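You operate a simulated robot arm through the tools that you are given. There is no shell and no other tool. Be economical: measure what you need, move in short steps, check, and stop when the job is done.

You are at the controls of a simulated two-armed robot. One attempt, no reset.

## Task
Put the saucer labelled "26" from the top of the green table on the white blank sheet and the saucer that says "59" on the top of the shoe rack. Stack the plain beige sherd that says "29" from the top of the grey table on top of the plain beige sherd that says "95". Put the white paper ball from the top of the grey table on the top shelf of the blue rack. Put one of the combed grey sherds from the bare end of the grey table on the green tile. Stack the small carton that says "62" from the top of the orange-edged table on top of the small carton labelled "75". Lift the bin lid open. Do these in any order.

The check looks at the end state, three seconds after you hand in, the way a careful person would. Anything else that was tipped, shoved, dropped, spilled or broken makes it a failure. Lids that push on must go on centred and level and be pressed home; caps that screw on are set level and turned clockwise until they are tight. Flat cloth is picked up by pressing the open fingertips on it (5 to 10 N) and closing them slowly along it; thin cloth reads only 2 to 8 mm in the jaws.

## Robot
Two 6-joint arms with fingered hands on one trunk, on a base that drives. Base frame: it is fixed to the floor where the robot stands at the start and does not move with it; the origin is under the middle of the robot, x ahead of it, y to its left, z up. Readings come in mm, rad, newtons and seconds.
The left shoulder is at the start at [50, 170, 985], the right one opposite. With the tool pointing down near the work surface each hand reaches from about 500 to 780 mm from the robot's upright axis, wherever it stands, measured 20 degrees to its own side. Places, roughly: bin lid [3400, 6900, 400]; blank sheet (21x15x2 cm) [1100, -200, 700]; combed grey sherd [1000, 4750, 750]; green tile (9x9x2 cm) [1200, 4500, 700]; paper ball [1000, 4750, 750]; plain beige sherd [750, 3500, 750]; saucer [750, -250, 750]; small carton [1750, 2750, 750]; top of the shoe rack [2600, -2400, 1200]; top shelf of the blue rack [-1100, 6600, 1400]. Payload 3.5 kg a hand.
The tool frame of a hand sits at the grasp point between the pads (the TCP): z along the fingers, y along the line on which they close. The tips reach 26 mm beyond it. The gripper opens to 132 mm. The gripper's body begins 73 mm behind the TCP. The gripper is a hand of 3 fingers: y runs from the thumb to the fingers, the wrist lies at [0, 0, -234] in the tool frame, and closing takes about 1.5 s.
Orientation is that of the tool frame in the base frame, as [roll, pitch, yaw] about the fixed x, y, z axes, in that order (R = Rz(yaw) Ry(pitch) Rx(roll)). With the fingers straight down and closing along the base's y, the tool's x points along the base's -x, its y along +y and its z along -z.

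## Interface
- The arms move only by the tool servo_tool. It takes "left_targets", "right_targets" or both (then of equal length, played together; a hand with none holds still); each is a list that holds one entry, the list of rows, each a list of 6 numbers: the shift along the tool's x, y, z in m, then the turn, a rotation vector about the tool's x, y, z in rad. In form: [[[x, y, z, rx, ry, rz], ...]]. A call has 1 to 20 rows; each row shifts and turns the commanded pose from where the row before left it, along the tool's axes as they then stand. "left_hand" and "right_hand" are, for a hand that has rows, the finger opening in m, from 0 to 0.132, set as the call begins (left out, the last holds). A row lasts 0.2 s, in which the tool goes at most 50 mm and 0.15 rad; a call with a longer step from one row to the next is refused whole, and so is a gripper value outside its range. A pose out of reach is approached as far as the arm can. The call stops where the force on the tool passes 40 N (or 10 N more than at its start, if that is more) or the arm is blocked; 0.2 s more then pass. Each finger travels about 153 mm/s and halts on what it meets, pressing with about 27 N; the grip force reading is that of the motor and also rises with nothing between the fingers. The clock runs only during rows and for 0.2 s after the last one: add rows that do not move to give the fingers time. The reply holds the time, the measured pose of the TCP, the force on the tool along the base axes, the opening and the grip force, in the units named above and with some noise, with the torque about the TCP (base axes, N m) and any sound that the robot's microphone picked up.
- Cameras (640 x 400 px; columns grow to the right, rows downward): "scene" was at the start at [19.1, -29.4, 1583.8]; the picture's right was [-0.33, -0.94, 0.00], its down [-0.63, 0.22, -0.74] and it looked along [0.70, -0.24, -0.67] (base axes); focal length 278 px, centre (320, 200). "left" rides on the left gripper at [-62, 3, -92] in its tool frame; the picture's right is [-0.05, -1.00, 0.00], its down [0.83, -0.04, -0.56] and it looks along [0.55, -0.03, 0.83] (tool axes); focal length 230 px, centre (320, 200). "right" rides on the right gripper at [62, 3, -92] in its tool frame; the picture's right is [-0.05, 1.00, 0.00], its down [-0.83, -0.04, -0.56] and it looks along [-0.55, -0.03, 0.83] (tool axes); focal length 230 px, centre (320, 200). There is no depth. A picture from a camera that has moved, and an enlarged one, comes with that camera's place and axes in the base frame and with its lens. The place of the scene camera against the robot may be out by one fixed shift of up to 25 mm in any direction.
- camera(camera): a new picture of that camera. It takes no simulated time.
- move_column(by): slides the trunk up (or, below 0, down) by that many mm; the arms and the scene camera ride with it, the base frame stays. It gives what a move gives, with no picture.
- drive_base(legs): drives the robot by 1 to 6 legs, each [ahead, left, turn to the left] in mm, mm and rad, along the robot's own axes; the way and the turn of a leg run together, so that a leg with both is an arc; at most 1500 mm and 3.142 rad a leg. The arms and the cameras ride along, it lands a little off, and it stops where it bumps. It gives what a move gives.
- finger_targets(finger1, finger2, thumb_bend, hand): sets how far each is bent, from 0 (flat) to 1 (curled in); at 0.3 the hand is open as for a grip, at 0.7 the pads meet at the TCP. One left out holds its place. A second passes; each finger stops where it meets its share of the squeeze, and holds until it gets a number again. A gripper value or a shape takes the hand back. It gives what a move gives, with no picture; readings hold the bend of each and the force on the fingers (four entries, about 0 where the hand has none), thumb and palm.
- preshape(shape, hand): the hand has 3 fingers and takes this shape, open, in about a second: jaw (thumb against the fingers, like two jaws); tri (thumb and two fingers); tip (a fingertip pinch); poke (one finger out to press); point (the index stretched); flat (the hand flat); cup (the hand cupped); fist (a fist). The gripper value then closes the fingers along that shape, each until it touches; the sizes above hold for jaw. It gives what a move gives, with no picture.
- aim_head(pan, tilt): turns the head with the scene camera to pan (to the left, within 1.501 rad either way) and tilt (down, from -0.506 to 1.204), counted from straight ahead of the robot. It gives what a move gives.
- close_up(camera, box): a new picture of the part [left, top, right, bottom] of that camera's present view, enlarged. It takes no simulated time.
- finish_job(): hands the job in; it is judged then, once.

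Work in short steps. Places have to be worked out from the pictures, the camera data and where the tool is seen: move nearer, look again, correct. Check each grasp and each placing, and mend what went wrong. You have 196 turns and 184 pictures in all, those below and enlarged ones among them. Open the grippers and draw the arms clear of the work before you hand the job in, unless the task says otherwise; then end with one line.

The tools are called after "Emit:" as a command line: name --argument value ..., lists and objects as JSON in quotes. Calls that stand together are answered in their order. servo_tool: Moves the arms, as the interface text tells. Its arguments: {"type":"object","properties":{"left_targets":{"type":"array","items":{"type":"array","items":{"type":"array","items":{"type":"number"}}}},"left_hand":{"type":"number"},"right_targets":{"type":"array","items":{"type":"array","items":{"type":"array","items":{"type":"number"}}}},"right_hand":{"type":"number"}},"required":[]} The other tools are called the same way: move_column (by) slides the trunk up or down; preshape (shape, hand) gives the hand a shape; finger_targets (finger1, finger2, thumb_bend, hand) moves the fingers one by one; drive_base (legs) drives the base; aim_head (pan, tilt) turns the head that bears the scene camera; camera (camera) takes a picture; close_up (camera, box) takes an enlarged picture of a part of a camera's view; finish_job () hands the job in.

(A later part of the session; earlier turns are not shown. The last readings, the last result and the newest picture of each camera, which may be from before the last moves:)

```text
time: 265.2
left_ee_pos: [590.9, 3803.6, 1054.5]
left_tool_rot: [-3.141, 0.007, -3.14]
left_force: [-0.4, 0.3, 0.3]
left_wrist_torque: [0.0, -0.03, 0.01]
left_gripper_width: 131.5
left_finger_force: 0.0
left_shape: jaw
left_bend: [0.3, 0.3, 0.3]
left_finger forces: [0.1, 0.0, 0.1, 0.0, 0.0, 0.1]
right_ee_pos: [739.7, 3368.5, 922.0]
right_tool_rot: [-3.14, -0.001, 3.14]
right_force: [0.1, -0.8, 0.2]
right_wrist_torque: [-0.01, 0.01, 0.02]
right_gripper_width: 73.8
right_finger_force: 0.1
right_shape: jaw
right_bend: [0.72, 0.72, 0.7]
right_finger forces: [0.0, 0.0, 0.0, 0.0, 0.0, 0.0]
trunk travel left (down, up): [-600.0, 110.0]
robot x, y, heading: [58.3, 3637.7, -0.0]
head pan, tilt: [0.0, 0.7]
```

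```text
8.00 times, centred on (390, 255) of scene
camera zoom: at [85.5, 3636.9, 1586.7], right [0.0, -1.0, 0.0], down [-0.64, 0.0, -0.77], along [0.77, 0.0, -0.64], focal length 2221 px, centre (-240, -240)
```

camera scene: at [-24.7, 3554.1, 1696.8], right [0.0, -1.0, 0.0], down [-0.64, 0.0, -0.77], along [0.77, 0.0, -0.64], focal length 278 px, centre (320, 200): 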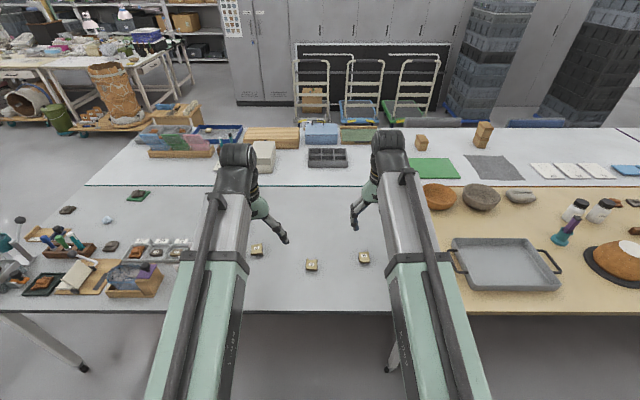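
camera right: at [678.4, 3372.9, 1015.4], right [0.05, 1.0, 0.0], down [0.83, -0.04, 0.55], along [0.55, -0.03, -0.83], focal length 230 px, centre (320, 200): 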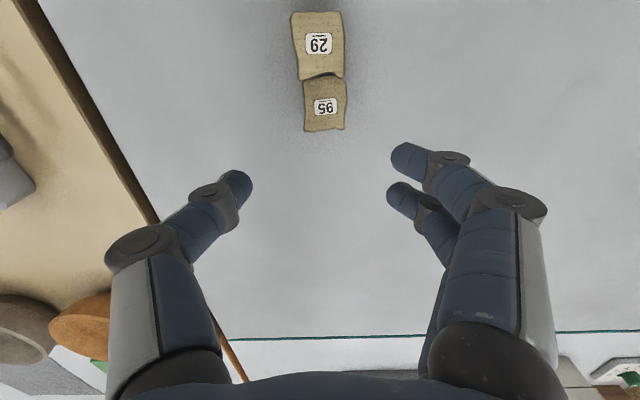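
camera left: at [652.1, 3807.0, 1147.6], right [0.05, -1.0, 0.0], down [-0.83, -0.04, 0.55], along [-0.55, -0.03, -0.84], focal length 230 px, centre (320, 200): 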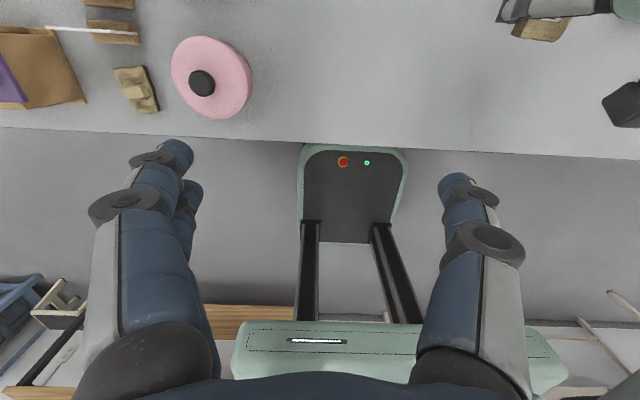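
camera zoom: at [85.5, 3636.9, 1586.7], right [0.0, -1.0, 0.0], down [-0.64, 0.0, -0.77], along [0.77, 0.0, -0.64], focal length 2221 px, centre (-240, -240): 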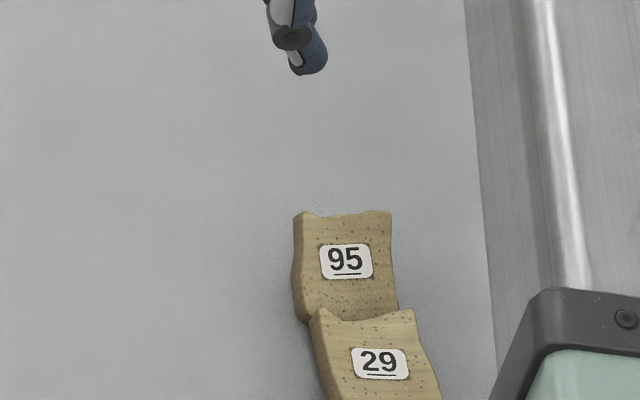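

"29" slipped off toward me when released. I look closer at how both lie.

Emit:
close_up --camera "right" --box '[270, 0, 370, 140]'

Emit:
close_up --camera "scene" --box '[370, 240, 430, 300]'

```text
2.86 times, centred on (320, 70) of right
camera zoom: at [678.4, 3372.9, 1015.4], right [0.05, 1.0, 0.0], down [0.83, -0.04, 0.55], along [0.55, -0.03, -0.83], focal length 657 px, centre (320, 571)
```

zoom: 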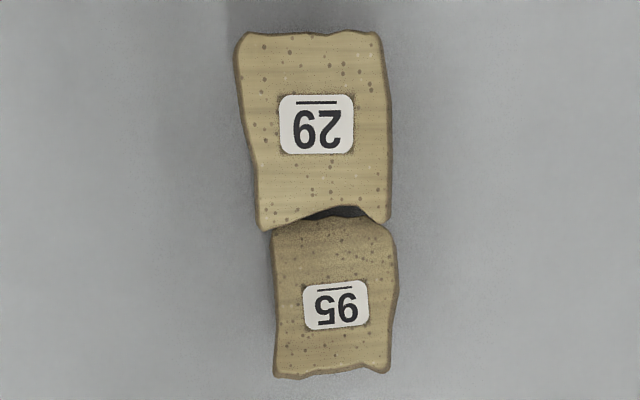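

```text
6.67 times, centred on (400, 270) of scene
camera zoom: at [85.5, 3636.9, 1586.7], right [0.0, -1.0, 0.0], down [-0.64, 0.0, -0.77], along [0.77, 0.0, -0.64], focal length 1851 px, centre (-213, -267)
```

zoom: 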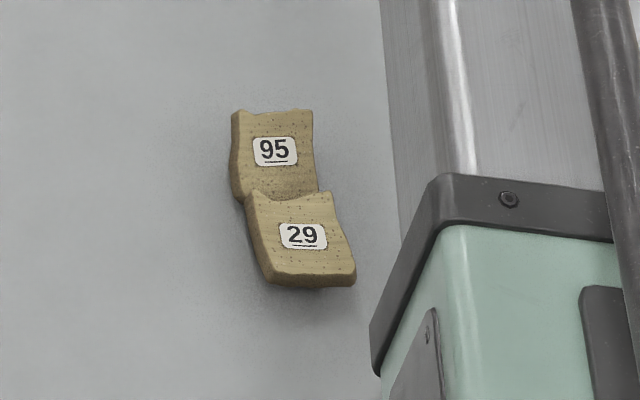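

Both seem to lie level side by side. I need a lower side view: I draw the right hand back and tip it up so that its camera looks flatter across the table.

Emit:
servo_tool --right_targets '[[[0.045, 0, 0, 0, 0, 0], [0.045, 0, 0, 0, 0, 0], [0.045, 0, 0.01, 0, 0, 0], [0, 0, 0.02, 0, -0.15, 0], [0, 0, 0.02, 0, -0.15, 0], [0, 0, 0.02, 0, -0.15, 0], [0, 0, 0, 0, -0.15, 0], [0, 0, 0, 0, 0, 0]]]'

Emit:
camera --camera "right"

```text
time: 267.0
left_ee_pos: [590.7, 3804.3, 1054.8]
left_tool_rot: [3.142, 0.007, -3.14]
left_force: [0.6, -0.2, -0.3]
left_wrist_torque: [-0.01, -0.01, 0.03]
left_gripper_width: 132.0
left_finger_force: 0.1
left_shape: jaw
left_bend: [0.3, 0.3, 0.3]
left_finger forces: [0.0, 0.0, 0.1, 0.1, 0.0, 0.0]
right_ee_pos: [644.1, 3359.2, 845.8]
right_tool_rot: [-3.138, 0.598, -3.14]
right_force: [-1.0, 0.6, -0.4]
right_wrist_torque: [-0.01, 0.02, -0.01]
right_gripper_width: 74.5
right_finger_force: 0.1
right_shape: jaw
right_bend: [0.72, 0.72, 0.7]
right_finger forces: [0.0, 0.0, 0.0, 0.0, 0.1, 0.1]
right hand out of reach, approached as far as the arm can: row 6, 7
trunk travel left (down, up): [-600.0, 110.0]
robot x, y, heading: [62.3, 3638.2, -0.001]
head pan, tilt: [0.0, 0.7]
```

```text
68 pictures are left
camera right: at [543.0, 3363.1, 888.9], right [0.04, 1.0, 0.03], down [0.37, -0.04, 0.93], along [0.93, -0.03, -0.38], focal length 230 px, centre (320, 200)
```

right: 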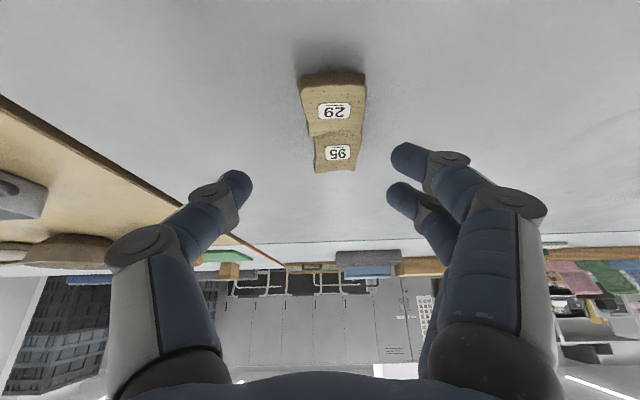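

Emit:
close_up --camera "right" --box '[270, 50, 400, 180]'

```text
3.08 times, centred on (335, 115) of right
camera zoom: at [543.0, 3363.1, 888.9], right [0.04, 1.0, 0.03], down [0.37, -0.04, 0.93], along [0.93, -0.03, -0.38], focal length 708 px, centre (274, 462)
```

zoom: 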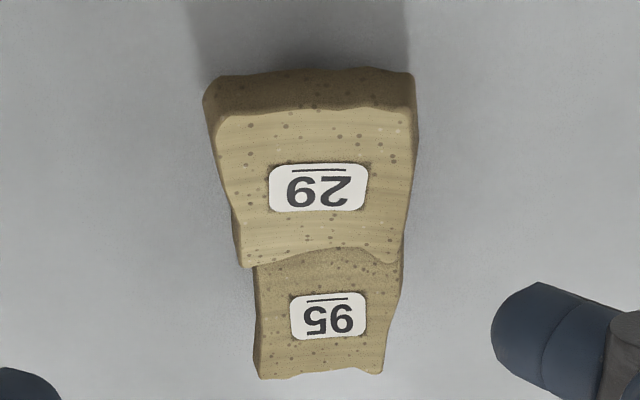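

I look again from the head camera, more enlarged.

Emit:
close_up --camera "scene" --box '[380, 248, 412, 290]'

```text
9.52 times, centred on (396, 269) of scene
camera zoom: at [85.8, 3636.8, 1586.8], right [0.0, -1.0, 0.0], down [-0.64, 0.0, -0.76], along [0.76, 0.0, -0.64], focal length 2644 px, centre (-404, -457)
```

zoom: 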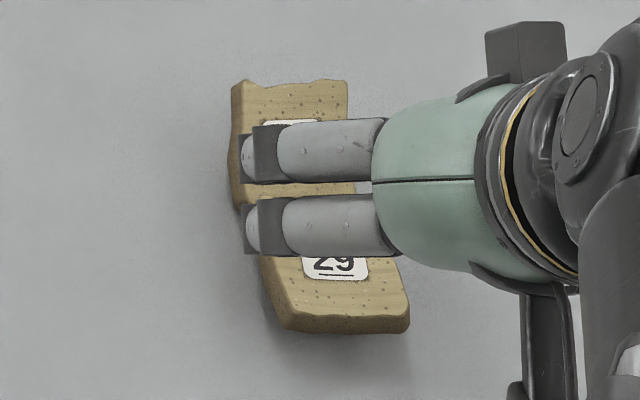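

The hand hides it. I'll turn the right hand so its camera views the pair from the +y side, at a flat angle.

Emit:
servo_tool --right_targets '[[[-0.027, 0, -0.04, 0, 0, 0], [0, 0, 0, 0, 0.15, 0], [0, 0, 0, 0, 0.15, 0], [0, 0, 0, 0, 0.15, 0], [0, 0, 0, 0, 0.15, 0], [-0.015, 0.04, 0, 0, 0, 0], [-0.015, 0.04, 0, 0, 0, 0], [-0.015, 0.04, 0, 0, 0, 0], [0, 0, 0, 0, 0, 0.1378], [0, 0, 0, 0, 0, 0.1378], [0, 0, 0, 0, 0, 0.1378], [0, 0, 0, 0, 0, 0.1378], [0, 0, 0, 0, 0, 0.1378], [0, 0, 0, 0, 0, 0.1378], [0, 0, 0, 0, 0, 0.1378], [0, 0, 0, 0, 0, 0.1378], [0, 0, 0.03, 0, -0.15, 0], [0, 0, 0.02, 0, -0.15, 0], [0, 0, 0, 0, -0.15, 0], [0, 0, 0, 0, 0, 0]]]'

Emit:
camera --camera "right"

```text
time: 271.2
left_ee_pos: [591.6, 3803.1, 1054.1]
left_tool_rot: [-3.141, 0.007, -3.14]
left_force: [0.6, 0.1, 0.0]
left_wrist_torque: [-0.03, -0.01, 0.0]
left_gripper_width: 131.7
left_finger_force: 0.2
left_shape: jaw
left_bend: [0.3, 0.3, 0.3]
left_finger forces: [0.1, 0.0, 0.1, 0.0, 0.0, 0.0]
right_ee_pos: [694.5, 3474.5, 845.2]
right_tool_rot: [-3.14, 0.453, 2.039]
right_force: [0.6, -0.5, 0.2]
right_wrist_torque: [0.02, -0.03, 0.03]
right_gripper_width: 74.4
right_finger_force: 0.1
right_shape: jaw
right_bend: [0.72, 0.72, 0.7]
right_finger forces: [0.0, 0.0, 0.0, 0.1, 0.1, 0.0]
right hand out of reach, approached as far as the arm can: row 1
trunk travel left (down, up): [-600.0, 110.0]
robot x, y, heading: [65.5, 3638.2, 0.0]
head pan, tilt: [0.0, 0.7]
```

```text
65 pictures are left
camera right: at [655.8, 3562.6, 902.1], right [0.91, 0.41, 0.02], down [0.19, -0.47, 0.86], along [0.36, -0.78, -0.5], focal length 230 px, centre (320, 200)
```

right: 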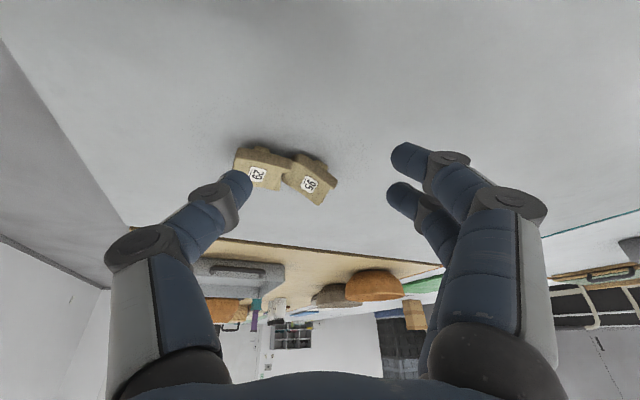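

Emit:
close_up --camera "right" --box '[225, 135, 345, 210]'

```text
5.33 times, centred on (285, 172) of right
camera zoom: at [655.8, 3562.6, 902.1], right [0.91, 0.41, 0.02], down [0.19, -0.47, 0.86], along [0.36, -0.78, -0.5], focal length 1227 px, centre (507, 347)
```

zoom: 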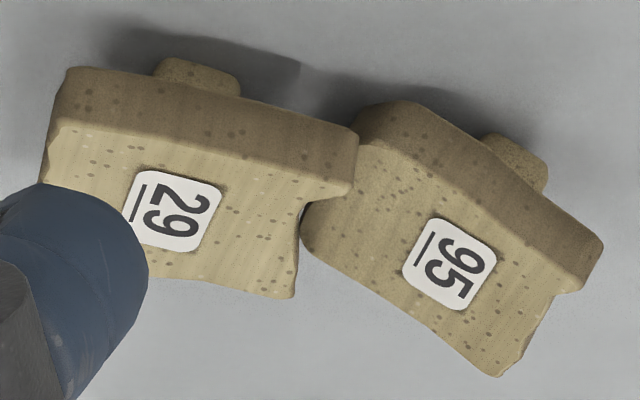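

The view is clear now: each sherd stands on a small lug; "95" has tipped about 27° (its near end is down), since my fingertips reached below "29"'s foot and pressed on it. "29" stands level beside it. I'll regrasp "29" some millimetres higher and lift it off first. I return the hand above "29" at [673, 3371].

Emit:
servo_tool --right_targets '[[[-0.0174, 0, -0.036, 0, 0, 0], [0, 0, 0, 0, 0.15, 0], [0, 0, 0, 0, 0.15, 0], [0, 0, 0, 0, 0.15, 0], [0, 0, 0, 0, 0, -0.1378], [0, 0, 0, 0, 0, -0.1378], [0, 0, 0, 0, 0, -0.1378], [0, 0, 0, 0, 0, -0.1378], [0, 0, 0, 0, 0, -0.1378], [0, 0, 0, 0, 0, -0.1378], [0, 0, 0, 0, 0, -0.1378], [0, 0, 0, 0, 0, -0.1378], [0.0072, -0.0345, 0, 0, 0, 0], [0.0072, -0.0345, 0, 0, 0, 0], [0.0072, -0.0345, 0, 0, 0, 0], [0, 0, 0, 0, 0, -0.04], [0, 0, 0, 0, 0, 0]]]' --right_hand 0.075

Emit:
camera --camera "right"

```text
time: 274.8
left_ee_pos: [592.0, 3803.6, 1055.4]
left_tool_rot: [3.141, 0.007, -3.139]
left_force: [0.6, -0.4, -0.6]
left_wrist_torque: [-0.02, 0.0, 0.02]
left_gripper_width: 131.7
left_finger_force: 0.0
left_shape: jaw
left_bend: [0.3, 0.3, 0.3]
left_finger forces: [0.0, 0.0, 0.0, 0.0, 0.0, 0.0]
right_ee_pos: [673.5, 3371.2, 886.5]
right_tool_rot: [-3.138, -0.003, -3.1]
right_force: [-0.3, -0.2, -0.6]
right_wrist_torque: [0.02, -0.03, 0.0]
right_gripper_width: 74.7
right_finger_force: 0.0
right_shape: jaw
right_bend: [0.72, 0.72, 0.7]
right_finger forces: [0.1, 0.1, 0.1, 0.1, 0.0, 0.0]
trunk travel left (down, up): [-600.0, 110.0]
robot x, y, heading: [62.6, 3638.9, 0.004]
head pan, tilt: [0.0, 0.7]
```

```text
63 pictures are left
camera right: at [613.2, 3373.3, 979.9], right [0.01, 1.0, 0.0], down [0.83, -0.01, 0.55], along [0.55, -0.01, -0.83], focal length 230 px, centre (320, 200)
```

right: 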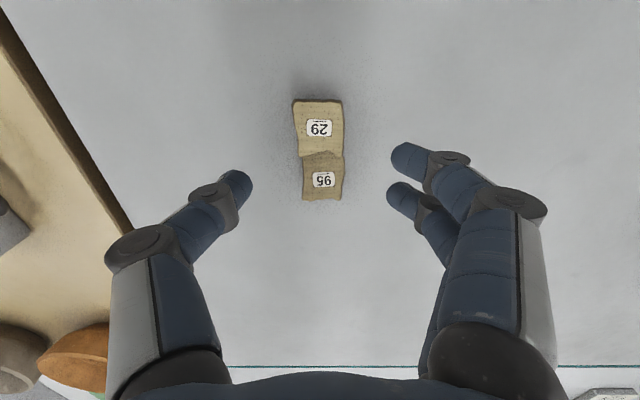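

Aligned. I lower to z 772 (5 mm higher than before), and close.

Emit:
servo_tool --right_targets '[[[0, 0, 0.04, 0, 0, 0], [0, 0, 0.04, 0, 0, 0], [0, 0, 0.025, 0, 0, 0], [0, 0, 0.009, 0, 0, 0], [0, 0, 0, 0, 0, 0]]]'

Emit:
camera --camera "right"

```text
time: 276.0
left_ee_pos: [591.3, 3802.4, 1054.3]
left_tool_rot: [3.14, 0.007, -3.141]
left_force: [0.3, -0.7, 0.7]
left_wrist_torque: [0.0, 0.01, 0.03]
left_gripper_width: 132.1
left_finger_force: 0.1
left_shape: jaw
left_bend: [0.3, 0.3, 0.3]
left_finger forces: [0.0, 0.0, 0.1, 0.0, 0.0, 0.0]
right_ee_pos: [673.4, 3370.3, 770.8]
right_tool_rot: [-3.139, 0.0, -3.103]
right_force: [-0.2, 0.1, 0.6]
right_wrist_torque: [0.0, 0.02, 0.02]
right_gripper_width: 74.7
right_finger_force: 0.0
right_shape: jaw
right_bend: [0.72, 0.72, 0.7]
right_finger forces: [0.0, 0.1, 0.0, 0.0, 0.0, 0.0]
trunk travel left (down, up): [-600.0, 110.0]
robot x, y, heading: [58.9, 3640.0, 0.001]
head pan, tilt: [0.0, 0.7]
```

```text
62 pictures are left
camera right: at [613.1, 3372.3, 864.5], right [0.01, 1.0, 0.0], down [0.83, -0.01, 0.55], along [0.55, -0.01, -0.83], focal length 230 px, centre (320, 200)
```

right: 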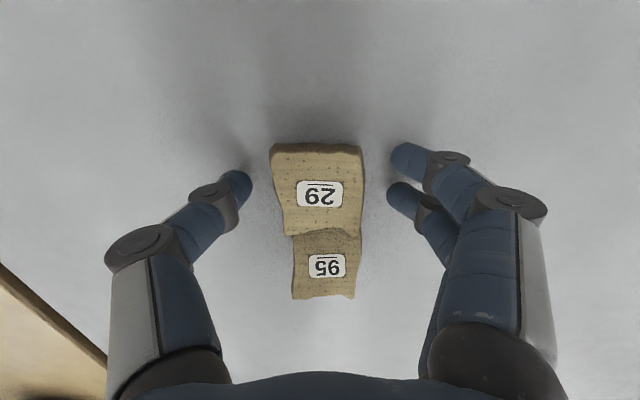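

I raise 3 mm more so that the tips meet the plate's sides rather than its underside, and close.

Emit:
servo_tool --right_targets '[[[0, 0, -0.003, 0, 0, 0], [0, 0, 0, 0, 0, 0], [0, 0, 0, 0, 0, 0], [0, 0, 0, 0, 0, 0], [0, 0, 0, 0, 0, 0], [0, 0, 0, 0, 0, 0]]]' --right_hand 0.025

Emit:
close_up --camera "right" --box '[220, 110, 420, 310]'

```text
time: 277.4
left_ee_pos: [591.1, 3803.3, 1055.1]
left_tool_rot: [-3.141, 0.007, -3.14]
left_force: [0.2, 0.3, 0.4]
left_wrist_torque: [0.03, 0.01, -0.02]
left_gripper_width: 131.9
left_finger_force: 0.0
left_shape: jaw
left_bend: [0.3, 0.3, 0.3]
left_finger forces: [0.1, 0.1, 0.0, 0.0, 0.0, 0.0]
right_ee_pos: [672.8, 3370.3, 774.3]
right_tool_rot: [-3.139, -0.001, -3.104]
right_force: [0.2, 0.5, 0.7]
right_wrist_torque: [0.03, 0.0, 0.0]
right_gripper_width: 41.0
right_finger_force: 27.0
right_shape: jaw
right_bend: [0.73, 0.74, 0.7]
right_finger forces: [12.0, 12.0, 0.1, 0.0, 24.0, 0.0]
trunk travel left (down, up): [-600.0, 110.0]
robot x, y, heading: [62.3, 3635.5, 0.007]
head pan, tilt: [0.0, 0.7]
```

```text
2.00 times, centred on (320, 210) of right
camera zoom: at [613.1, 3372.7, 867.7], right [0.01, 1.0, 0.0], down [0.83, -0.01, 0.55], along [0.55, -0.01, -0.83], focal length 460 px, centre (320, 180)
```

zoom: 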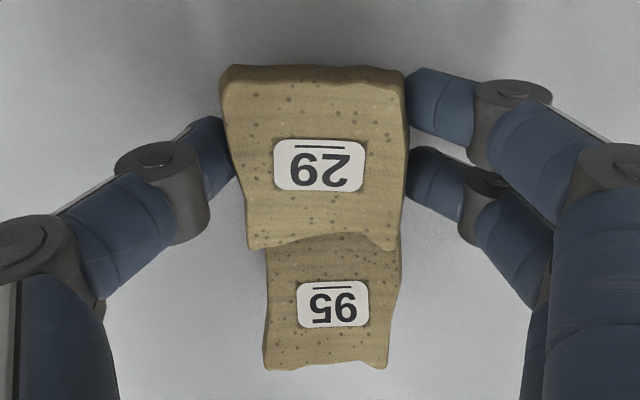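

Now the plate's sides are gripped evenly (41 mm). I lift 100 mm straight up and look at "95".

Emit:
servo_tool --right_targets '[[[0, 0, -0.008, 0, 0, 0], [0, 0, -0.02, 0, 0, 0], [0, 0, -0.035, 0, 0, 0], [0, 0, -0.04, 0, 0, 0], [0, 0, 0, 0, 0, 0]]]'

Emit:
close_up --camera "right" --box '[220, 90, 420, 260]'

Emit:
close_up --camera "scene" --box '[360, 220, 440, 300]'

```text
time: 278.6
left_ee_pos: [591.5, 3803.4, 1054.5]
left_tool_rot: [-3.141, 0.008, -3.14]
left_force: [-0.1, -0.1, 0.7]
left_wrist_torque: [-0.01, 0.0, 0.02]
left_gripper_width: 132.0
left_finger_force: 0.1
left_shape: jaw
left_bend: [0.3, 0.3, 0.3]
left_finger forces: [0.0, 0.0, 0.0, 0.0, 0.0, 0.1]
right_ee_pos: [673.5, 3370.9, 878.8]
right_tool_rot: [-3.138, -0.002, -3.104]
right_force: [-0.2, 0.5, 0.1]
right_wrist_torque: [0.01, 0.0, 0.01]
right_gripper_width: 40.5
right_finger_force: 26.8
right_shape: jaw
right_bend: [0.73, 0.74, 0.7]
right_finger forces: [12.0, 12.0, 0.1, 0.0, 24.1, 0.0]
trunk travel left (down, up): [-600.0, 110.0]
robot x, y, heading: [56.6, 3635.8, -0.0]
head pan, tilt: [0.0, 0.7]
```

```text
2.35 times, centred on (320, 175) of right
camera zoom: at [612.8, 3373.0, 972.5], right [0.01, 1.0, 0.0], down [0.83, -0.01, 0.55], along [0.55, -0.01, -0.83], focal length 541 px, centre (320, 259)
```

zoom: 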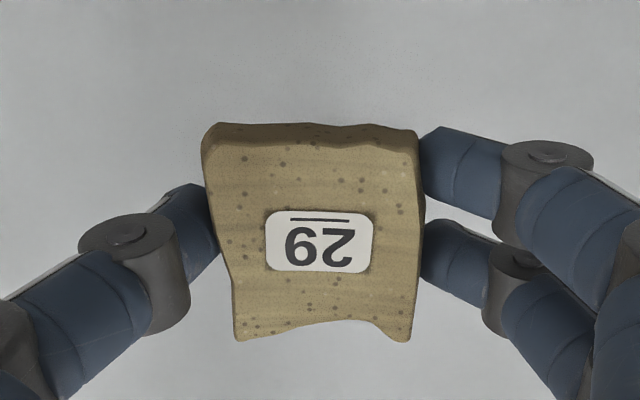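

```text
5.00 times, centred on (400, 260) of scene
camera zoom: at [85.9, 3636.7, 1586.7], right [0.0, -1.0, 0.0], down [-0.64, 0.0, -0.76], along [0.76, 0.0, -0.64], focal length 1388 px, centre (-80, -100)
```

zoom: 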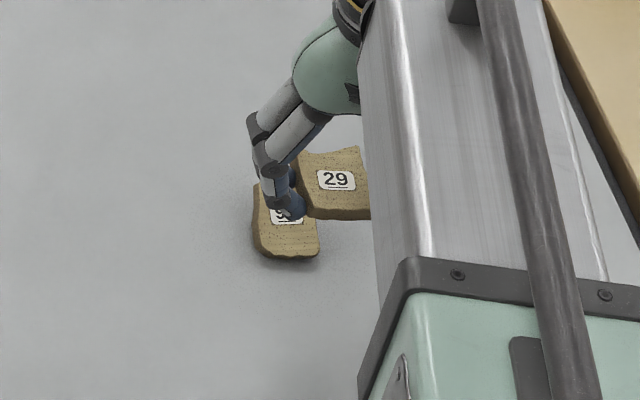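

I move "29" aside (+y 200 mm) to get a free view of "95".

Emit:
servo_tool --right_targets '[[[0, 0.045, 0, 0, 0, 0], [0, 0.045, 0, 0, 0, 0], [0, 0.045, 0, 0, 0, 0], [0, 0.045, 0, 0, 0, 0], [0, 0, 0, 0, 0, 0]]]'

Emit:
camera --camera "right"

Emit:
close_up --camera "scene" --box '[360, 230, 440, 290]'

```text
time: 279.8
left_ee_pos: [591.0, 3803.3, 1054.1]
left_tool_rot: [3.14, 0.008, -3.14]
left_force: [-0.4, 0.2, -0.1]
left_wrist_torque: [0.04, 0.01, -0.02]
left_gripper_width: 132.1
left_finger_force: 0.0
left_shape: jaw
left_bend: [0.3, 0.3, 0.3]
left_finger forces: [0.0, 0.0, 0.0, 0.1, 0.0, 0.0]
right_ee_pos: [668.0, 3551.6, 875.4]
right_tool_rot: [-3.137, -0.002, -3.102]
right_force: [-0.3, 0.3, -0.3]
right_wrist_torque: [-0.01, -0.01, 0.0]
right_gripper_width: 40.8
right_finger_force: 27.3
right_shape: jaw
right_bend: [0.73, 0.74, 0.7]
right_finger forces: [12.0, 11.9, 0.0, 0.0, 24.1, 0.0]
trunk travel left (down, up): [-600.0, 110.0]
robot x, y, heading: [58.4, 3636.4, 0.006]
head pan, tilt: [0.0, 0.7]
```

```text
58 pictures are left
camera right: at [607.1, 3552.2, 969.3], right [0.01, 1.0, 0.0], down [0.83, -0.01, 0.55], along [0.55, -0.01, -0.83], focal length 230 px, centre (320, 200)
```

right: 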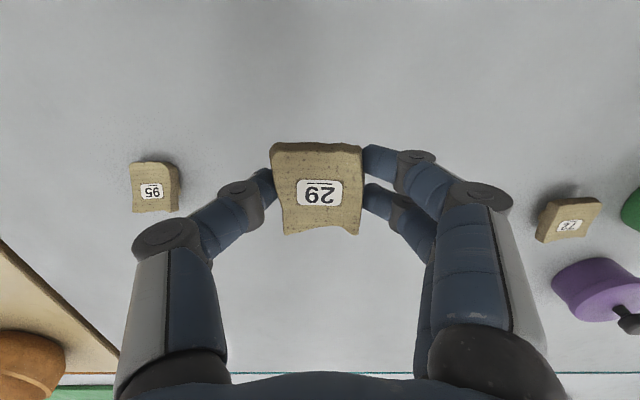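

```text
6.67 times, centred on (400, 260) of scene
camera zoom: at [85.8, 3636.6, 1586.8], right [0.0, -1.0, 0.0], down [-0.64, 0.0, -0.76], along [0.76, 0.0, -0.64], focal length 1851 px, centre (-213, -200)
```

zoom: 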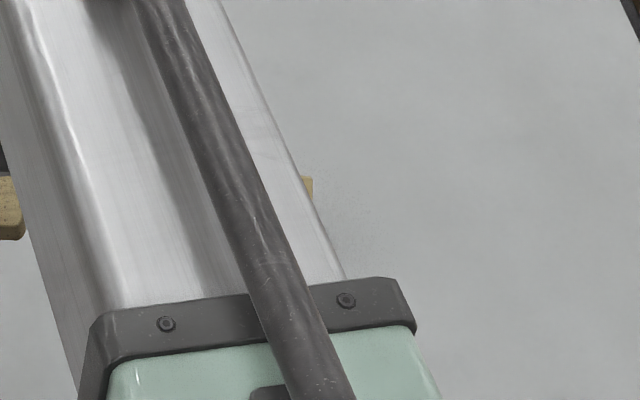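

Emit:
close_up --camera "right" --box '[110, 140, 210, 230]'

```text
4.44 times, centred on (160, 185) of right
camera zoom: at [607.1, 3552.2, 969.3], right [0.01, 1.0, 0.0], down [0.83, -0.01, 0.55], along [0.55, -0.01, -0.83], focal length 1022 px, centre (1031, 267)
```

zoom: 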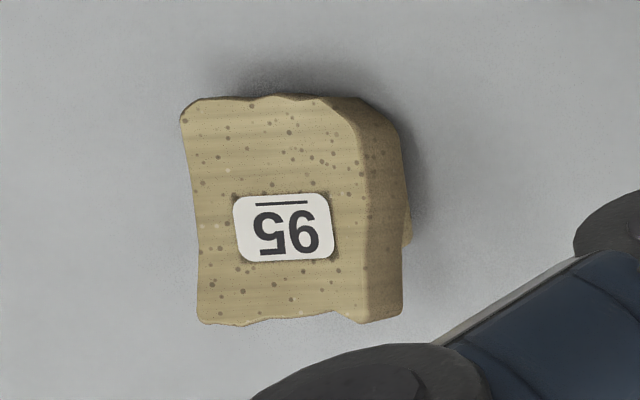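

"95" is still tipped (near end down). I set "29" down here at [668, 3552], then I will press "95"'s far end down to right it.

Emit:
servo_tool --right_targets '[[[0, 0, 0.04, 0, 0, 0], [0, 0, 0.035, 0, 0, 0], [0, 0, 0.018, 0, 0, 0], [0, 0, 0.004, 0, 0, 0], [0, 0, 0.002, 0, 0, 0], [0, 0, 0, 0, 0, 0]]]'

```text
time: 281.2
left_ee_pos: [591.0, 3804.8, 1053.6]
left_tool_rot: [3.141, 0.006, -3.14]
left_force: [0.2, -0.2, -0.1]
left_wrist_torque: [-0.01, -0.02, 0.0]
left_gripper_width: 131.8
left_finger_force: 0.2
left_shape: jaw
left_bend: [0.3, 0.3, 0.3]
left_finger forces: [0.0, 0.0, 0.0, 0.1, 0.0, 0.0]
right_ee_pos: [667.1, 3550.5, 776.8]
right_tool_rot: [-3.138, -0.001, -3.104]
right_force: [-0.1, 0.2, 0.1]
right_wrist_torque: [-0.02, -0.01, 0.0]
right_gripper_width: 40.9
right_finger_force: 27.2
right_shape: jaw
right_bend: [0.73, 0.74, 0.7]
right_finger forces: [12.0, 12.0, 0.0, 0.0, 24.1, 0.0]
trunk travel left (down, up): [-600.0, 110.0]
robot x, y, heading: [60.0, 3638.4, -0.001]
head pan, tilt: [0.0, 0.7]
```

Emit:
servo_tool --right_targets '[[[0, 0, 0.0015, 0, 0, 0], [0, 0, 0.001, 0, 0, 0], [0, 0, 0, 0, 0, 0]]]'

Emit:
servo_tool --right_targets '[[[0, 0, 0.001, 0, 0, 0], [0, 0, 0, 0, 0, 0]]]'

```text
time: 282.0
left_ee_pos: [590.8, 3802.9, 1054.6]
left_tool_rot: [-3.141, 0.006, -3.139]
left_force: [1.3, -0.2, -0.5]
left_wrist_torque: [-0.02, 0.03, 0.0]
left_gripper_width: 131.7
left_finger_force: 0.1
left_shape: jaw
left_bend: [0.3, 0.3, 0.3]
left_finger forces: [0.1, 0.0, 0.0, 0.0, 0.1, 0.1]
right_ee_pos: [666.9, 3550.6, 774.9]
right_tool_rot: [-3.138, -0.002, -3.103]
right_force: [-1.0, 0.7, -0.2]
right_wrist_torque: [-0.02, 0.03, 0.0]
right_gripper_width: 40.6
right_finger_force: 27.0
right_shape: jaw
right_bend: [0.73, 0.74, 0.7]
right_finger forces: [12.0, 12.0, 0.1, 0.0, 24.0, 0.0]
trunk travel left (down, up): [-600.0, 110.0]
robot x, y, heading: [60.4, 3639.3, 0.001]
head pan, tilt: [0.0, 0.7]
```

```text
time: 282.6
left_ee_pos: [591.4, 3803.4, 1054.0]
left_tool_rot: [3.142, 0.006, -3.139]
left_force: [-0.3, -0.1, 0.3]
left_wrist_torque: [-0.01, -0.01, -0.01]
left_gripper_width: 132.0
left_finger_force: 0.1
left_shape: jaw
left_bend: [0.3, 0.3, 0.3]
left_finger forces: [0.0, 0.1, 0.0, 0.1, 0.1, 0.0]
right_ee_pos: [667.0, 3550.5, 773.1]
right_tool_rot: [-3.138, -0.001, -3.104]
right_force: [-0.1, 1.0, -0.5]
right_wrist_torque: [0.0, -0.04, 0.0]
right_gripper_width: 40.9
right_finger_force: 26.5
right_shape: jaw
right_bend: [0.73, 0.74, 0.7]
right_finger forces: [12.1, 12.0, 0.0, 0.1, 24.1, 0.0]
trunk travel left (down, up): [-600.0, 110.0]
robot x, y, heading: [60.0, 3638.9, 0.002]
head pan, tilt: [0.0, 0.7]
```

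Emit:
servo_tool --right_targets '[[[0, 0, 0.001, 0, 0, 0], [0, 0, 0.0005, 0, 0, 0], [0, 0, 0, 0, 0, 0]]]'

Emit:
servo_tool --right_targets '[[[0, 0, 0.001, 0, 0, 0], [0, 0, 0.0005, 0, 0, 0], [0, 0, 0, 0, 0, 0]]]'

```text
time: 283.4
left_ee_pos: [591.9, 3803.7, 1055.3]
left_tool_rot: [3.142, 0.007, -3.14]
left_force: [0.5, 0.3, -0.5]
left_wrist_torque: [0.01, -0.03, -0.02]
left_gripper_width: 132.2
left_finger_force: 0.0
left_shape: jaw
left_bend: [0.3, 0.3, 0.3]
left_finger forces: [0.1, 0.0, 0.1, 0.0, 0.1, 0.1]
right_ee_pos: [667.4, 3551.2, 772.9]
right_tool_rot: [-3.137, -0.001, -3.104]
right_force: [-0.4, 0.3, 0.7]
right_wrist_torque: [-0.01, 0.01, 0.01]
right_gripper_width: 40.7
right_finger_force: 26.9
right_shape: jaw
right_bend: [0.73, 0.74, 0.7]
right_finger forces: [12.3, 12.0, 0.0, 0.0, 24.1, 0.0]
trunk travel left (down, up): [-600.0, 110.0]
robot x, y, heading: [61.1, 3639.8, -0.001]
head pan, tilt: [0.0, 0.7]
```

```text
time: 284.2
left_ee_pos: [591.7, 3803.7, 1054.9]
left_tool_rot: [-3.141, 0.009, -3.138]
left_force: [0.1, 0.7, 0.1]
left_wrist_torque: [0.01, 0.0, -0.02]
left_gripper_width: 131.7
left_finger_force: 0.0
left_shape: jaw
left_bend: [0.3, 0.3, 0.3]
left_finger forces: [0.0, 0.0, 0.0, 0.0, 0.0, 0.1]
right_ee_pos: [667.6, 3550.5, 771.3]
right_tool_rot: [-3.136, 0.0, -3.103]
right_force: [0.5, -0.7, 9.3]
right_wrist_torque: [-0.07, -0.04, 0.0]
right_gripper_width: 41.2
right_finger_force: 27.1
right_shape: jaw
right_bend: [0.74, 0.74, 0.7]
right_finger forces: [13.4, 12.7, 0.1, 0.0, 27.8, 0.0]
trunk travel left (down, up): [-600.0, 110.0]
robot x, y, heading: [59.7, 3641.1, 0.006]
head pan, tilt: [0.0, 0.7]
```

Touching. I open, rise, and close the fingers in the air to look.

Emit:
servo_tool --right_targets '[[[0, 0, -0.0008, 0, 0, 0], [0, 0, 0, 0, 0, 0], [0, 0, 0, 0, 0, 0], [0, 0, -0.008, 0, 0, 0], [0, 0, -0.03, 0, 0, 0], [0, 0, -0.04, 0, 0, 0], [0, 0, -0.03, 0, 0, 0], [0, 0, 0, 0, 0, 0]]]' --right_hand 0.075

Emit:
camera --camera "right"

```text
time: 286.0
left_ee_pos: [590.6, 3803.4, 1054.1]
left_tool_rot: [3.141, 0.006, -3.14]
left_force: [-1.6, 0.1, -0.2]
left_wrist_torque: [-0.04, -0.01, 0.0]
left_gripper_width: 132.0
left_finger_force: 0.2
left_shape: jaw
left_bend: [0.3, 0.3, 0.3]
left_finger forces: [0.0, 0.0, 0.0, 0.1, 0.1, 0.1]
right_ee_pos: [666.9, 3551.9, 879.0]
right_tool_rot: [-3.139, -0.002, -3.105]
right_force: [0.0, -0.4, 0.0]
right_wrist_torque: [-0.01, -0.05, 0.01]
right_gripper_width: 74.4
right_finger_force: 0.0
right_shape: jaw
right_bend: [0.72, 0.72, 0.7]
right_finger forces: [0.0, 0.1, 0.1, 0.0, 0.1, 0.1]
trunk travel left (down, up): [-600.0, 110.0]
robot x, y, heading: [58.7, 3639.8, 0.006]
head pan, tilt: [0.0, 0.7]
```

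```text
55 pictures are left
camera right: at [606.6, 3553.0, 972.5], right [0.01, 1.0, 0.0], down [0.83, -0.01, 0.55], along [0.55, -0.01, -0.83], focal length 230 px, centre (320, 200)
```

right: 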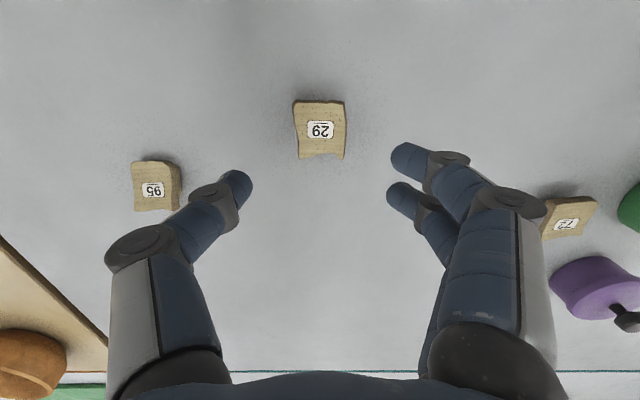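

"29" stands level at [670, 3551]. Now I close the fingers and go to press the far edge of "95" (at x about 755, y 3367) gently down.

Emit:
servo_tool --right_targets '[[[-0.0182, -0.0377, 0, 0, 0, 0], [-0.0182, -0.0377, 0, 0, 0, 0], [-0.0182, -0.0377, 0, 0, 0, 0], [-0.0182, -0.0377, 0, 0, 0, 0], [-0.0182, -0.0377, 0, 0, 0, 0], [0, 0, 0.03, 0, 0, 0], [0, 0, 0.03, 0, 0, 0], [0, 0, 0, 0, 0, 0]]]' --right_hand 0.0

Emit:
camera --camera "right"

```text
time: 287.8
left_ee_pos: [591.0, 3804.2, 1055.3]
left_tool_rot: [3.14, 0.009, -3.14]
left_force: [-0.2, 0.1, 0.6]
left_wrist_torque: [0.02, 0.02, 0.01]
left_gripper_width: 131.7
left_finger_force: 0.1
left_shape: jaw
left_bend: [0.3, 0.3, 0.3]
left_finger forces: [0.1, 0.0, 0.0, 0.1, 0.0, 0.0]
right_ee_pos: [764.9, 3364.5, 821.6]
right_tool_rot: [-3.138, 0.001, -3.103]
right_force: [0.0, 0.6, -0.3]
right_wrist_torque: [0.01, 0.02, -0.01]
right_gripper_width: 0.0
right_finger_force: 27.3
right_shape: jaw
right_bend: [0.65, 0.65, 0.67]
right_finger forces: [0.0, 0.1, 0.0, 0.1, 0.0, 0.0]
trunk travel left (down, up): [-600.0, 110.0]
robot x, y, heading: [58.0, 3636.8, 0.002]
head pan, tilt: [0.0, 0.7]
```

```text
54 pictures are left
camera right: at [703.5, 3367.0, 914.8], right [0.01, 1.0, 0.0], down [0.83, -0.01, 0.55], along [0.55, -0.01, -0.83], focal length 230 px, centre (320, 200)
```

right: 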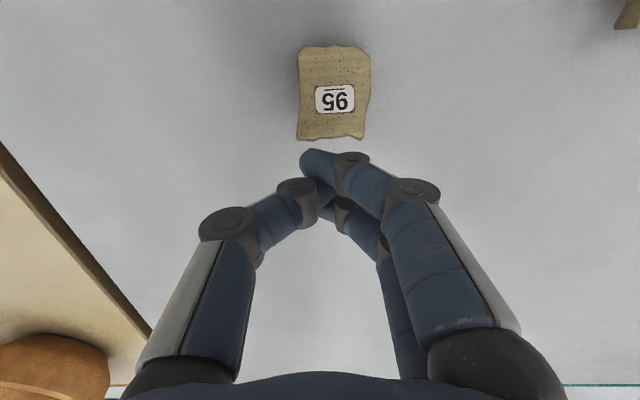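

"95"'s far edge is at x about 749, z about 779. I move 12 mm nearer so that the fingertip lands on it, and press down slowly to z 792.

Emit:
servo_tool --right_targets '[[[0.012, 0.002, 0, 0, 0, 0], [0, 0, 0.01, 0, 0, 0], [0, 0, 0.006, 0, 0, 0], [0, 0, 0.004, 0, 0, 0], [0, 0, 0.004, 0, 0, 0], [0, 0, 0.003, 0, 0, 0], [0, 0, 0, 0, 0, 0]]]'

Emit:
close_up --camera "right" --box '[240, 20, 440, 200]'

```text
time: 289.4
left_ee_pos: [590.3, 3804.0, 1054.3]
left_tool_rot: [3.141, 0.007, -3.139]
left_force: [0.5, 0.3, 0.7]
left_wrist_torque: [-0.01, -0.01, -0.02]
left_gripper_width: 131.9
left_finger_force: 0.1
left_shape: jaw
left_bend: [0.3, 0.3, 0.3]
left_finger forces: [0.1, 0.0, 0.0, 0.0, 0.1, 0.0]
right_ee_pos: [752.1, 3367.2, 792.5]
right_tool_rot: [-3.138, -0.003, -3.102]
right_force: [0.3, 0.1, 0.2]
right_wrist_torque: [0.02, 0.0, 0.01]
right_gripper_width: 0.0
right_finger_force: 27.4
right_shape: jaw
right_bend: [0.65, 0.65, 0.67]
right_finger forces: [0.1, 0.0, 0.0, 0.0, 0.1, 0.1]
trunk travel left (down, up): [-600.0, 110.0]
robot x, y, heading: [58.2, 3640.5, -0.001]
head pan, tilt: [0.0, 0.7]
```

```text
2.22 times, centred on (340, 110) of right
camera zoom: at [691.3, 3368.9, 886.5], right [0.01, 1.0, 0.0], down [0.83, -0.01, 0.55], along [0.55, -0.01, -0.83], focal length 511 px, centre (276, 400)
```

zoom: 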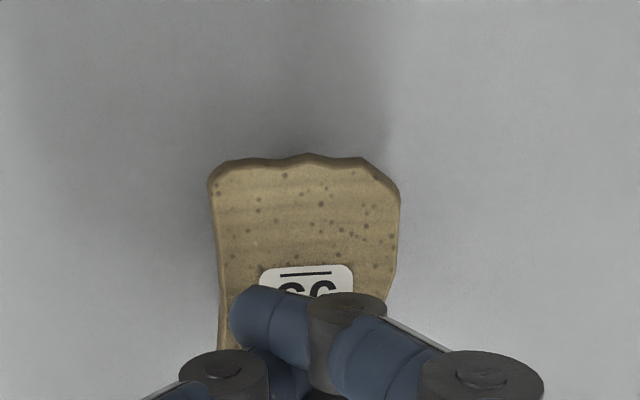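

No touch yet. I continue down in 2 mm steps.

Emit:
servo_tool --right_targets '[[[0, 0, 0.002, 0, 0, 0], [0, 0, 0.002, 0, 0, 0], [0, 0, 0.002, 0, 0, 0], [0, 0, 0, 0, 0, 0]]]'

Emit:
close_up --camera "right" --box '[240, 20, 440, 200]'

```text
time: 290.4
left_ee_pos: [590.2, 3804.8, 1055.3]
left_tool_rot: [-3.138, 0.008, -3.141]
left_force: [0.0, -0.2, -0.1]
left_wrist_torque: [0.0, 0.0, 0.01]
left_gripper_width: 132.0
left_finger_force: 0.1
left_shape: jaw
left_bend: [0.3, 0.3, 0.3]
left_finger forces: [0.0, 0.0, 0.0, 0.0, 0.1, 0.0]
right_ee_pos: [751.8, 3367.5, 789.1]
right_tool_rot: [-3.135, 0.003, -3.1]
right_force: [2.4, 1.8, 19.0]
right_wrist_torque: [0.0, -0.05, 0.03]
right_gripper_width: 0.2
right_finger_force: 26.6
right_shape: jaw
right_bend: [0.66, 0.66, 0.67]
right_finger forces: [0.1, 0.0, 0.0, 0.0, 0.0, 0.0]
trunk travel left (down, up): [-600.0, 110.0]
robot x, y, heading: [60.1, 3638.2, 0.004]
head pan, tilt: [0.0, 0.7]
```

```text
2.22 times, centred on (340, 110) of right
camera zoom: at [691.3, 3369.5, 882.8], right [0.01, 1.0, 0.0], down [0.83, -0.01, 0.56], along [0.56, -0.01, -0.83], focal length 511 px, centre (276, 400)
```

zoom: 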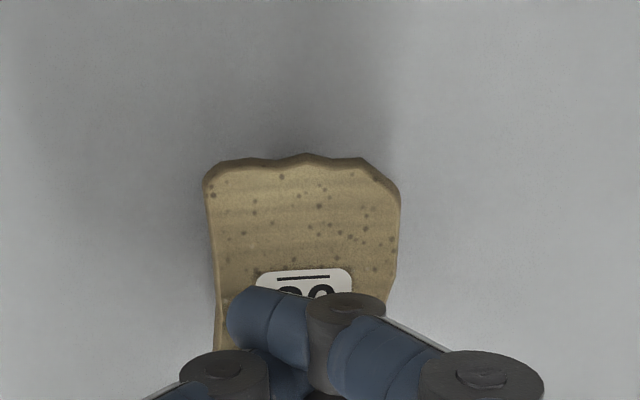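

It now bears 19 N at the level-plate height, so "95" may be level. I rise and take the flat side view again from +y.

Emit:
servo_tool --right_targets '[[[0, 0, -0.01, 0, 0, 0], [0, 0, -0.03, 0, 0, 0], [0, 0, -0.04, 0, 0, 0], [0.01, 0.045, 0, 0, 0, 0], [0.01, 0.045, 0, 0, 0, 0.1378], [0.005, 0.015, 0, 0, 0, 0.1378], [0, 0, 0, 0, 0, 0.1378], [0, 0, 0, 0, 0, 0.1378], [0, 0, 0, 0, 0, 0.1378], [0, 0, 0, 0, 0, 0.1378], [0, 0, 0, 0, 0, 0.1378], [0, 0, 0, 0, 0, 0.1378], [0, 0, 0.02, 0, -0.15, 0], [0, 0, 0.02, 0, -0.15, 0], [0, 0, 0, 0, -0.15, 0], [0, 0, 0, 0, 0, 0]]]'

Emit:
camera --camera "right"

```text
time: 293.8
left_ee_pos: [591.8, 3803.5, 1055.0]
left_tool_rot: [3.141, 0.009, -3.139]
left_force: [-0.5, 0.0, -0.2]
left_wrist_torque: [0.0, 0.01, 0.01]
left_gripper_width: 131.8
left_finger_force: 0.0
left_shape: jaw
left_bend: [0.3, 0.3, 0.3]
left_finger forces: [0.0, 0.0, 0.1, 0.1, 0.0, 0.1]
right_ee_pos: [726.9, 3468.9, 827.2]
right_tool_rot: [-3.141, 0.455, 2.078]
right_force: [-0.4, 0.0, 0.5]
right_wrist_torque: [0.02, 0.03, -0.01]
right_gripper_width: 0.0
right_finger_force: 27.3
right_shape: jaw
right_bend: [0.66, 0.66, 0.67]
right_finger forces: [0.0, 0.0, 0.1, 0.0, 0.0, 0.0]
trunk travel left (down, up): [-600.0, 110.0]
robot x, y, heading: [59.4, 3641.3, 0.002]
head pan, tilt: [0.0, 0.7]
```

```text
51 pictures are left
camera right: at [684.4, 3554.6, 884.8], right [0.9, 0.44, 0.02], down [0.21, -0.46, 0.86], along [0.39, -0.77, -0.5], focal length 230 px, centre (320, 200)
```

right: 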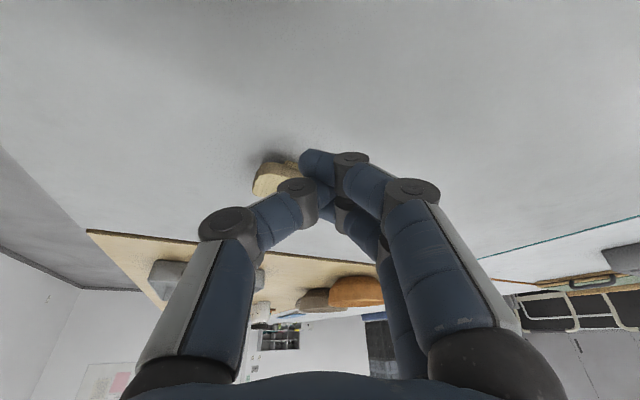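

The closed fingers hide it; I open them for the view.

Emit:
servo_tool --right_targets '[[[0, 0, 0, 0, 0, 0], [0, 0, 0, 0, 0, 0], [0, 0, 0, 0, 0, 0], [0, 0, 0, 0, 0, 0], [0, 0, 0, 0, 0, 0]]]' --right_hand 0.12

Emit:
close_up --camera "right" --box '[220, 130, 370, 240]'

```text
time: 295.0
left_ee_pos: [590.2, 3803.7, 1054.1]
left_tool_rot: [-3.141, 0.007, -3.14]
left_force: [0.2, -0.1, 0.2]
left_wrist_torque: [0.0, 0.02, 0.01]
left_gripper_width: 131.8
left_finger_force: 0.0
left_shape: jaw
left_bend: [0.3, 0.3, 0.3]
left_finger forces: [0.0, 0.1, 0.1, 0.0, 0.1, 0.0]
right_ee_pos: [725.8, 3468.4, 828.3]
right_tool_rot: [-3.139, 0.452, 2.08]
right_force: [-0.3, -1.2, -0.9]
right_wrist_torque: [0.02, -0.02, 0.01]
right_gripper_width: 119.5
right_finger_force: 0.0
right_shape: jaw
right_bend: [0.47, 0.47, 0.43]
right_finger forces: [0.1, 0.0, 0.1, 0.0, 0.1, 0.1]
trunk travel left (down, up): [-600.0, 110.0]
robot x, y, heading: [60.1, 3635.7, 0.001]
head pan, tilt: [0.0, 0.7]
```

```text
3.64 times, centred on (295, 185) of right
camera zoom: at [684.3, 3554.6, 885.1], right [0.9, 0.44, 0.02], down [0.21, -0.46, 0.86], along [0.39, -0.77, -0.51], focal length 837 px, centre (411, 254)
```

zoom: 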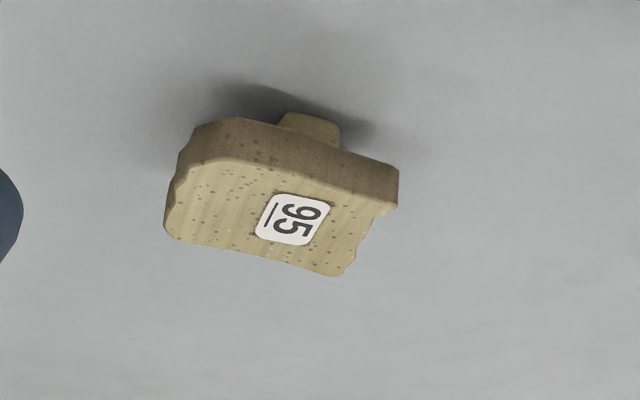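

"95" now stands level on its lug again. I go back above "29" and grip it at the plate's sides as before.

Emit:
servo_tool --right_targets '[[[-0.0215, 0, -0.0445, 0, 0, 0], [0, 0, 0, 0, 0.15, 0], [0, 0, 0, 0, 0.15, 0], [0, 0, 0, 0, 0.15, 0], [0, 0, 0, 0, 0, -0.1378], [0, 0, 0, 0, 0, -0.1378], [0, 0, 0, 0, 0, -0.1378], [0, 0, 0, 0, 0, -0.1378], [0, 0, 0, 0, 0, -0.1378], [0, 0, 0, 0, 0, -0.1378], [0, 0, 0, 0, 0, -0.1378], [0, 0, 0, 0, 0, -0.1378], [0.0176, 0.0284, 0, 0, 0, 0], [0.0176, 0.0284, 0, 0, 0, 0], [0.0176, 0.0284, 0, 0, 0, 0], [0, 0, 0, 0, 0, 0]]]' --right_hand 0.075

Emit:
camera --camera "right"

Emit:
close_up --camera "right" --box '[120, 140, 220, 220]'

Emit:
close_up --camera "scene" --box '[320, 220, 440, 300]'

```text
time: 298.4
left_ee_pos: [590.6, 3803.5, 1054.0]
left_tool_rot: [3.141, 0.007, -3.139]
left_force: [-0.4, 0.0, -0.7]
left_wrist_torque: [0.04, -0.01, 0.02]
left_gripper_width: 132.1
left_finger_force: 0.1
left_shape: jaw
left_bend: [0.3, 0.3, 0.3]
left_finger forces: [0.1, 0.1, 0.0, 0.0, 0.1, 0.1]
right_ee_pos: [670.2, 3554.3, 874.8]
right_tool_rot: [-3.138, 0.0, -3.103]
right_force: [-0.3, -1.1, 0.0]
right_wrist_torque: [-0.02, -0.02, 0.02]
right_gripper_width: 75.4
right_finger_force: 0.1
right_shape: jaw
right_bend: [0.72, 0.72, 0.7]
right_finger forces: [0.0, 0.0, 0.0, 0.1, 0.1, 0.1]
trunk travel left (down, up): [-600.0, 110.0]
robot x, y, heading: [58.1, 3640.8, 0.001]
head pan, tilt: [0.0, 0.7]
```

```text
49 pictures are left
camera right: at [610.2, 3555.4, 967.9], right [0.01, 1.0, 0.0], down [0.83, -0.01, 0.55], along [0.55, -0.01, -0.83], focal length 230 px, centre (320, 200)
```

right: 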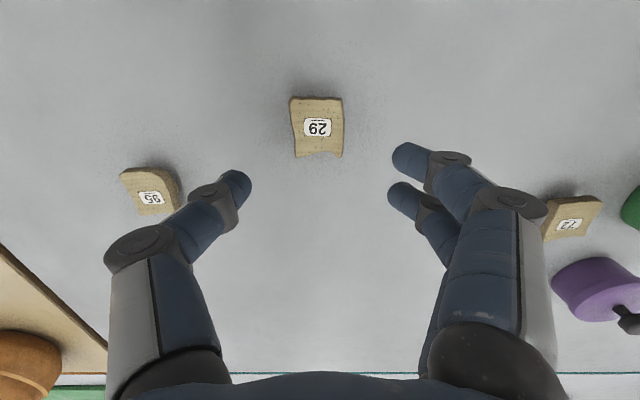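

```text
5.00 times, centred on (170, 180) of right
camera zoom: at [610.2, 3555.4, 967.9], right [0.01, 1.0, 0.0], down [0.83, -0.01, 0.55], along [0.55, -0.01, -0.83], focal length 1150 px, centre (1070, 300)
```

zoom: 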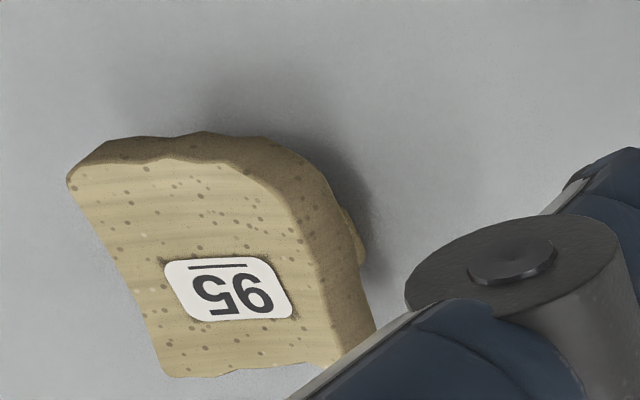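

```text
5.00 times, centred on (380, 260) of scene
camera zoom: at [85.9, 3636.7, 1586.8], right [0.0, -1.0, 0.0], down [-0.64, 0.0, -0.76], along [0.76, 0.0, -0.64], focal length 1388 px, centre (20, -100)
```

zoom: 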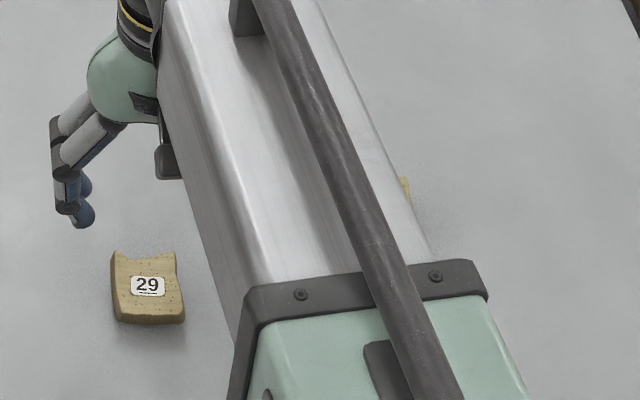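

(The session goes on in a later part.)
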